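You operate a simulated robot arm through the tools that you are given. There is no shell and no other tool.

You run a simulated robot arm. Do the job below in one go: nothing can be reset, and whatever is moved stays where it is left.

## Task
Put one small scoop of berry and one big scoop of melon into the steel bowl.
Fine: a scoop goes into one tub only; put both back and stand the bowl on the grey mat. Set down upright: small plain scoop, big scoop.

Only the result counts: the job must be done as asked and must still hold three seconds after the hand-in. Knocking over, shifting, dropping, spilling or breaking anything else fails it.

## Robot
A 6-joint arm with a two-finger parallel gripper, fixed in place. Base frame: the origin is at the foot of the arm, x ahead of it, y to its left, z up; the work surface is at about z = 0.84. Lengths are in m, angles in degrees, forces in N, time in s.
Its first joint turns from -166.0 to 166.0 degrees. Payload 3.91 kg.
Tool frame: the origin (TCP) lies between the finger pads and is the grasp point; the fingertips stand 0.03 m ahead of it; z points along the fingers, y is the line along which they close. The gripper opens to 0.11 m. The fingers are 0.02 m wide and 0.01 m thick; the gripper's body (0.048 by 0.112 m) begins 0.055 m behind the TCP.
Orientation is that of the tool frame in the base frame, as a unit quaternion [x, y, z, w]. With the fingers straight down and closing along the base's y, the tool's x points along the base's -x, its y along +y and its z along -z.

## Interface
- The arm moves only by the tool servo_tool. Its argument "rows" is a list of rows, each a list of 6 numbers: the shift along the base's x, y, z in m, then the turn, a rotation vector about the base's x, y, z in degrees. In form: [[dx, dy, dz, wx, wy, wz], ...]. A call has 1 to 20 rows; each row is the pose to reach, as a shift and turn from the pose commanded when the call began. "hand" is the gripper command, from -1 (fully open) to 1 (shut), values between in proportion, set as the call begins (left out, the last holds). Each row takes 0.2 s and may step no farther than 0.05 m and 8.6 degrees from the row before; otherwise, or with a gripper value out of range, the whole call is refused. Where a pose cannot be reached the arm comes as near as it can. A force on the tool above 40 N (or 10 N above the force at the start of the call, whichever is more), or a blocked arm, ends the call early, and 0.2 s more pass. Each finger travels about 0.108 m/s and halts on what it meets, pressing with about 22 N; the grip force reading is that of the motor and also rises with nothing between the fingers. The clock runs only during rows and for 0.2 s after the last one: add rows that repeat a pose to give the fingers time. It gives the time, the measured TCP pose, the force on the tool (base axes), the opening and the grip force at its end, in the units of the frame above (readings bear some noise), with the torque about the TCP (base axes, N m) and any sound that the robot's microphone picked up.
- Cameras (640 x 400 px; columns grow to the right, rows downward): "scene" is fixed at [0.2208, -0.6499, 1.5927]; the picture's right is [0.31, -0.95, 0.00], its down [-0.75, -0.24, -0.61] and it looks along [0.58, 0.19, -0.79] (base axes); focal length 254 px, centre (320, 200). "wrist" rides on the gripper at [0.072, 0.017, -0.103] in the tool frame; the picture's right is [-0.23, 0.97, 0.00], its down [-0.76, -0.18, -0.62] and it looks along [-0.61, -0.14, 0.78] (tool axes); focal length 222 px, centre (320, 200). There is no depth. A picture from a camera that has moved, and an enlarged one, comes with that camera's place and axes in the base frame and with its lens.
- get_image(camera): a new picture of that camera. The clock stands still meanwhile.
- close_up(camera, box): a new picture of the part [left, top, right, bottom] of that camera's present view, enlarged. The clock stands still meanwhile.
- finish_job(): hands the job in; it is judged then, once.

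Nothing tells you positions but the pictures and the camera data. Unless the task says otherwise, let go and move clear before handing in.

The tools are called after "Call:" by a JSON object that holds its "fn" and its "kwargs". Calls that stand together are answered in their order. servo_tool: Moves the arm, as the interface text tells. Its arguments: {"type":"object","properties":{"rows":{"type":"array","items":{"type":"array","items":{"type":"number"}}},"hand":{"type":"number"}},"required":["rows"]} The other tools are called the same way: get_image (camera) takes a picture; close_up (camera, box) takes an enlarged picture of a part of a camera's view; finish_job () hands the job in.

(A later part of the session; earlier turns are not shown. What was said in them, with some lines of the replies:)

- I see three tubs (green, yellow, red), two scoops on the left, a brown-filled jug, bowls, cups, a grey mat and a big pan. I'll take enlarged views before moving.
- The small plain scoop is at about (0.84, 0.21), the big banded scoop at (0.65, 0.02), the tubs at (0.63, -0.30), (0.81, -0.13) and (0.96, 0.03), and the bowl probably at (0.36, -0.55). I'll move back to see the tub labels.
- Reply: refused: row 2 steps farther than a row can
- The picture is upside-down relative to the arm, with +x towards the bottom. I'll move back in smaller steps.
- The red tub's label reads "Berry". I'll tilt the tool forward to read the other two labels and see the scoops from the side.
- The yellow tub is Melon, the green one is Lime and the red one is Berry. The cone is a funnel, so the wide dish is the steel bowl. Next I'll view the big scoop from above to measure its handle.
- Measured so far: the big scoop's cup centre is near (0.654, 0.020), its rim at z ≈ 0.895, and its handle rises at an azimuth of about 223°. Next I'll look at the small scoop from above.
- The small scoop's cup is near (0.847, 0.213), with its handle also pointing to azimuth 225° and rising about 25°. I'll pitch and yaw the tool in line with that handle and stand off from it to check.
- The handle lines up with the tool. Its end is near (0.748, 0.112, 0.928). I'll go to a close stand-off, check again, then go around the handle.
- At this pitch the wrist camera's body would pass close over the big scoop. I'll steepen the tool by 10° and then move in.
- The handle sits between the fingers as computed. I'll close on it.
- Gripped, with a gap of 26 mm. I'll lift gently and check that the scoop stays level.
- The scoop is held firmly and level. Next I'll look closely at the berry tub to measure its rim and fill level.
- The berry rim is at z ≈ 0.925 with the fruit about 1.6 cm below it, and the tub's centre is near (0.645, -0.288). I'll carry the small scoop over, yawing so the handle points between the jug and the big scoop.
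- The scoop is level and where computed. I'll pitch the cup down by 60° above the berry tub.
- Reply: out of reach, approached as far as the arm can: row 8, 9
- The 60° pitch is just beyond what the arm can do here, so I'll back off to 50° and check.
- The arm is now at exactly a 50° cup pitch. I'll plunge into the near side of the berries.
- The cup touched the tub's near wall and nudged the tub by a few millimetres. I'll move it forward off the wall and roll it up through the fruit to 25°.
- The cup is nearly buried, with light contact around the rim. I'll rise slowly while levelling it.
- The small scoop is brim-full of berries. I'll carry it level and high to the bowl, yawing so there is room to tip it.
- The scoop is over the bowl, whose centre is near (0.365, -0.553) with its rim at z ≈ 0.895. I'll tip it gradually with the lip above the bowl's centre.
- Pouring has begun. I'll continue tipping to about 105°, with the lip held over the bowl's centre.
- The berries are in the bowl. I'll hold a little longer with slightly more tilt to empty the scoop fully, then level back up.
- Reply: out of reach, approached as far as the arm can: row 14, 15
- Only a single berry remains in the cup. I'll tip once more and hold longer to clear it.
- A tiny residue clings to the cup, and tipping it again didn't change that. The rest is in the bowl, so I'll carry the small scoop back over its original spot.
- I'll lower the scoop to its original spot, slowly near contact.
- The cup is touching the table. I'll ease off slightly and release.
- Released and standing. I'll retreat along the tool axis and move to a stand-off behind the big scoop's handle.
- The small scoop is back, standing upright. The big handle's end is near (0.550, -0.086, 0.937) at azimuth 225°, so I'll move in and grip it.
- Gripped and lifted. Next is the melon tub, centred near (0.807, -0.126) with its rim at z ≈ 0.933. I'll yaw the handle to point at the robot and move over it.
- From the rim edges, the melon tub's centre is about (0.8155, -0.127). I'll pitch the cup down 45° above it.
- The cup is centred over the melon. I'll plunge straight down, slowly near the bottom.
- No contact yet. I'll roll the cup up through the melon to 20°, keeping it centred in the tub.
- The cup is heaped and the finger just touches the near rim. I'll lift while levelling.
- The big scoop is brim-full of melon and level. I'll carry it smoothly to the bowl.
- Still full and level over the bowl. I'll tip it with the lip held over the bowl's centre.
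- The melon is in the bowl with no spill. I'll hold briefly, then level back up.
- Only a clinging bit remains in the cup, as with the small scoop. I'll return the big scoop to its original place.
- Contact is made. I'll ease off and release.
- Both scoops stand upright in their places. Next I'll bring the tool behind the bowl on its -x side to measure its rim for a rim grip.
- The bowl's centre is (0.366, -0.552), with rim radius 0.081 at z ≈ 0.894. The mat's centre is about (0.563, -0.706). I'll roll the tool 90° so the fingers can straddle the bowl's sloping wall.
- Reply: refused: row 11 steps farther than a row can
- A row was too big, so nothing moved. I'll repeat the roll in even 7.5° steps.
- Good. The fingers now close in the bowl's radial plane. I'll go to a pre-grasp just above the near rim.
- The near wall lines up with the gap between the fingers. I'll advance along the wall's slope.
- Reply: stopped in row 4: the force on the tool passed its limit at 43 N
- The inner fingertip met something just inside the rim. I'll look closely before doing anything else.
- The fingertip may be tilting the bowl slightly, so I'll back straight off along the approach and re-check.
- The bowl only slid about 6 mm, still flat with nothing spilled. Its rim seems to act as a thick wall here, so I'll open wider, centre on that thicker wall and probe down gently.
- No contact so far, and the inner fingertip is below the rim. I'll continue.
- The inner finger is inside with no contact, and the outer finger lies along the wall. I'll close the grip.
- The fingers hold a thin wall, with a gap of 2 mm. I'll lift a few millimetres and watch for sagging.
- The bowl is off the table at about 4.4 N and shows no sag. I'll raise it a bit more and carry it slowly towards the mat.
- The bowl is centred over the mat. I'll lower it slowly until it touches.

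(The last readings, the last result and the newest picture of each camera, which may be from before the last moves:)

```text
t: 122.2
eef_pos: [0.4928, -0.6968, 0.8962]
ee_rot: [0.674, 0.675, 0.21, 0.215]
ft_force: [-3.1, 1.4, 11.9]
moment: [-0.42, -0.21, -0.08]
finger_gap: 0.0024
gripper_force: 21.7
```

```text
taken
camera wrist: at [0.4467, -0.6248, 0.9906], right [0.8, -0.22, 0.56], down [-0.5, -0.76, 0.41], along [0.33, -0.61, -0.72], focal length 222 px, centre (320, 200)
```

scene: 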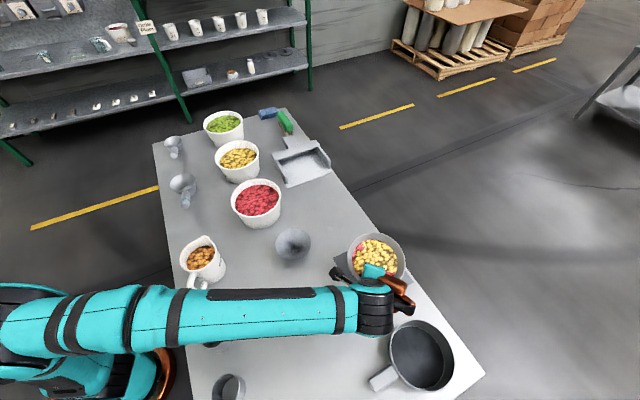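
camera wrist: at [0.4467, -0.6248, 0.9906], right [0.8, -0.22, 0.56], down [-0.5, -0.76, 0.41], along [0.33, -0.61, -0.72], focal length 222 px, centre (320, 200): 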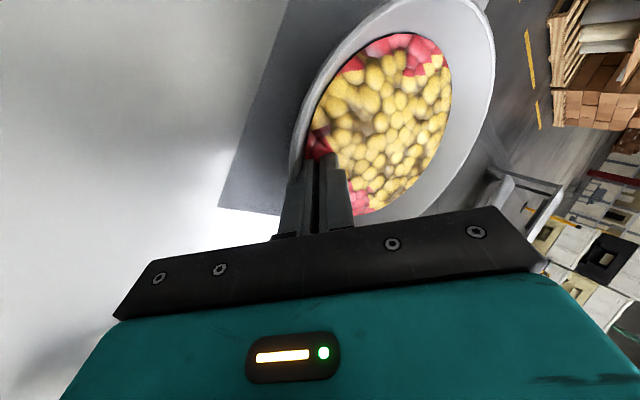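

The bowl is on the mat. I'll ease off and open the fingers a little.

Call:
{"fn": "servo_tool", "kwargs": {"rows": [[0, 0, 0.0006, 0, 0, 0], [0, 0, 0.0006, 0, 0, 0]]}}

Call:
{"fn": "servo_tool", "kwargs": {"rows": [[0, 0, 0, 0, 0, 0], [0, 0, 0, 0, 0, 0], [0, 0, 0, 0, 0, 0]], "hand": 0.5}}

Call:
{"fn": "get_image", "kwargs": {"camera": "wrist"}}

```text
t: 122.8
eef_pos: [0.4934, -0.6984, 0.8955]
ee_rot: [0.674, 0.674, 0.21, 0.215]
ft_force: [-2.3, -3.3, 10.6]
moment: [-0.62, -0.09, -0.2]
finger_gap: 0.0025
gripper_force: 22.3
```

```text
t: 123.6
eef_pos: [0.4945, -0.6985, 0.895]
ee_rot: [0.675, 0.674, 0.21, 0.214]
ft_force: [-0.2, 0.1, -0.1]
moment: [0.01, 0.0, 0.01]
finger_gap: 0.0273
gripper_force: 0.1
```

```text
taken
camera wrist: at [0.4475, -0.6247, 0.9901], right [0.8, -0.23, 0.56], down [-0.5, -0.76, 0.41], along [0.33, -0.61, -0.72], focal length 222 px, centre (320, 200)
```

wrist: 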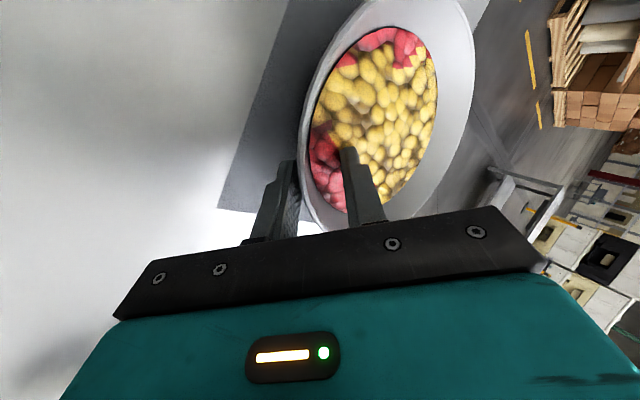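

Released cleanly. I'll open slightly more for clearance and back out along the wall's slope.

Call:
{"fn": "servo_tool", "kwargs": {"rows": [[0, 0, 0, 0, 0, 0], [0, 0, 0, 0, 0, 0], [-0.0057, 0, 0.0082, 0, 0, 0], [-0.0144, 0, 0.0205, 0, 0, 0], [-0.0258, 0, 0.0369, 0, 0, 0], [-0.0373, 0, 0.0532, 0, 0, 0], [-0.0545, 0, 0.0778, 0, 0, 0], [-0.0717, 0, 0.1024, 0, 0, 0], [-0.0717, 0, 0.14, 0, 0, 0], [-0.0717, 0, 0.17, 0, 0, 0]], "hand": 0.3}}

Call:
{"fn": "get_image", "kwargs": {"camera": "wrist"}}

Call:
{"fn": "get_image", "kwargs": {"camera": "scene"}}

```text
t: 125.8
eef_pos: [0.4217, -0.6954, 1.0655]
ee_rot: [0.674, 0.675, 0.21, 0.215]
ft_force: [-0.4, 0.3, -0.4]
moment: [0.03, 0.0, -0.03]
finger_gap: 0.0385
gripper_force: 0.0
```

```text
taken
camera wrist: at [0.3757, -0.6223, 1.1604], right [0.8, -0.23, 0.56], down [-0.5, -0.76, 0.41], along [0.33, -0.61, -0.72], focal length 222 px, centre (320, 200)
```

wrist: 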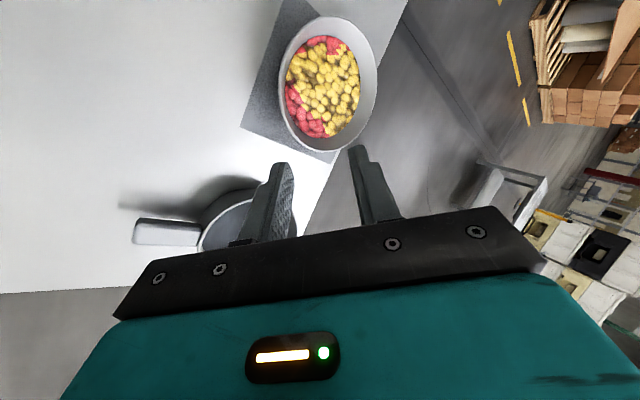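

```text
taken
```

scene: 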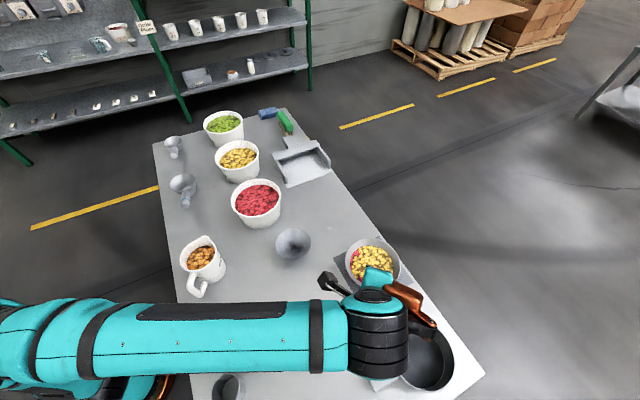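

I'll move the arm up and away so the whole table can be checked.

Call:
{"fn": "servo_tool", "kwargs": {"rows": [[-0.02, 0.02, 0.015, 0, 0, 0], [-0.045, 0.05, 0.03, 0, 0, 0], [-0.07, 0.085, 0.04, 0, 0, 0], [-0.09, 0.12, 0.05, 0, 0, 0], [-0.11, 0.16, 0.06, 0, 0, 0], [-0.12, 0.2, 0.07, 0, 0, 0], [-0.12, 0.24, 0.08, 0, 0, 0], [-0.12, 0.28, 0.08, 0, 0, 0], [-0.12, 0.32, 0.08, 0, 0, 0], [-0.12, 0.36, 0.08, 0, 0, 0], [-0.12, 0.36, 0.08, 0, 0, 0]]}}

Call:
{"fn": "get_image", "kwargs": {"camera": "scene"}}

Call:
{"fn": "close_up", "kwargs": {"camera": "scene", "box": [300, 215, 440, 315]}}

Call:
{"fn": "close_up", "kwargs": {"camera": "scene", "box": [150, 95, 310, 215]}}

Call:
{"fn": "close_up", "kwargs": {"camera": "scene", "box": [170, 220, 400, 400]}}

```text
t: 128.2
eef_pos: [0.3012, -0.3345, 1.1456]
ee_rot: [0.675, 0.674, 0.211, 0.214]
ft_force: [0.2, 0.7, -0.1]
moment: [0.04, -0.01, -0.03]
finger_gap: 0.0387
gripper_force: 0.1
```

```text
taken
```

scene: 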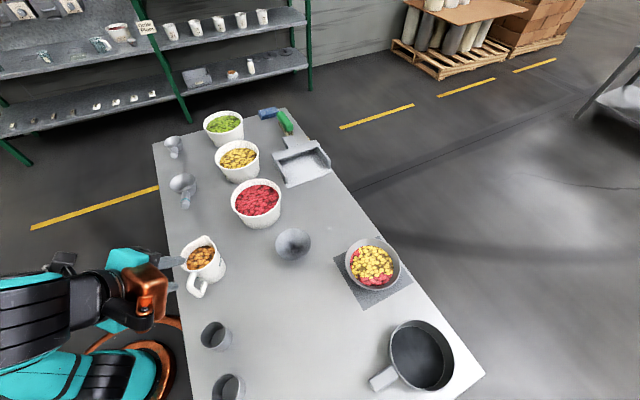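

```text
4.00 times, centred on (370, 265) of scene
camera zoom: at [0.2208, -0.6499, 1.5927], right [0.31, -0.95, 0.0], down [-0.75, -0.24, -0.61], along [0.58, 0.19, -0.79], focal length 1017 px, centre (120, -60)
```

zoom: 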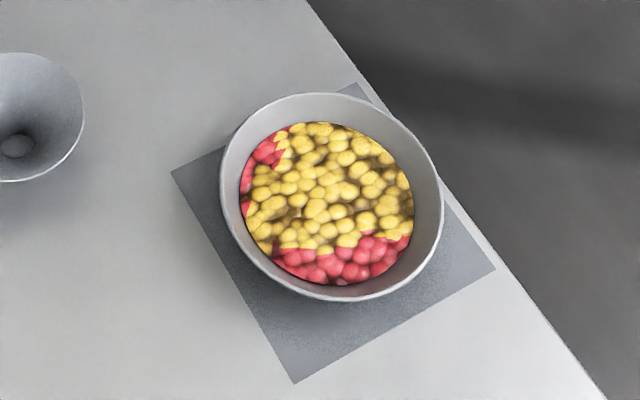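

```text
3.33 times, centred on (230, 155) of scene
camera zoom: at [0.2208, -0.6499, 1.5927], right [0.31, -0.95, 0.0], down [-0.75, -0.24, -0.61], along [0.58, 0.19, -0.79], focal length 848 px, centre (620, 350)
```

zoom: 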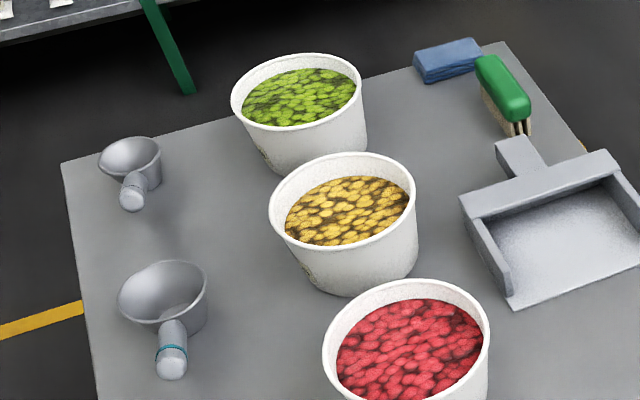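

```text
2.22 times, centred on (285, 310) of scene
camera zoom: at [0.2208, -0.6499, 1.5927], right [0.31, -0.95, 0.0], down [-0.75, -0.24, -0.61], along [0.58, 0.19, -0.79], focal length 565 px, centre (398, -44)
```

zoom: 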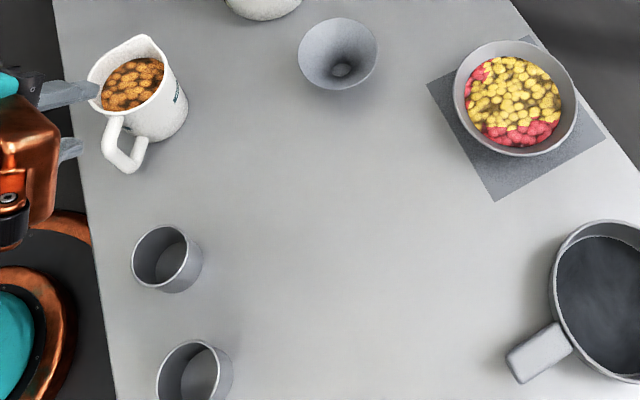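

The bowl holds one small scoop of berry and one big scoop of melon, and it stands on the grey mat. Both scoops are upright in their places, and I see no spills on the table. The berry and melon tubs slid about 4 mm during scooping. The gripper is open and clear, so I'm handing in.

Call:
{"fn": "finish_job", "kwargs": {}}

```text
The job is handed in.
```

The job is handed in: the steel bowl holds one small scoop of berry and one big scoop of melon, and it stands on the grey mat. I don't have the verdict.

- **Scoops:** the small plain scoop went only into the berry tub and the big scoop only into the melon tub. Both came out full to the brim. They are back in their original places, standing upright. A single piece of fruit stayed stuck in each cup. Tipping the small one a second time did not free it, and I tipped the big one only once.
- **Tubs:** the berry and melon tubs each slid about 4 mm when the scoop or gripper touched them. I left them where they ended up.
- **Bowl:** my first try at gripping the rim slid it about 6 mm, with no spill. The second grip held, and the bowl ended within about 1 cm of the mat's centre.

The last pictures showed nothing spilled or knocked over, and the gripper was open and clear of everything.
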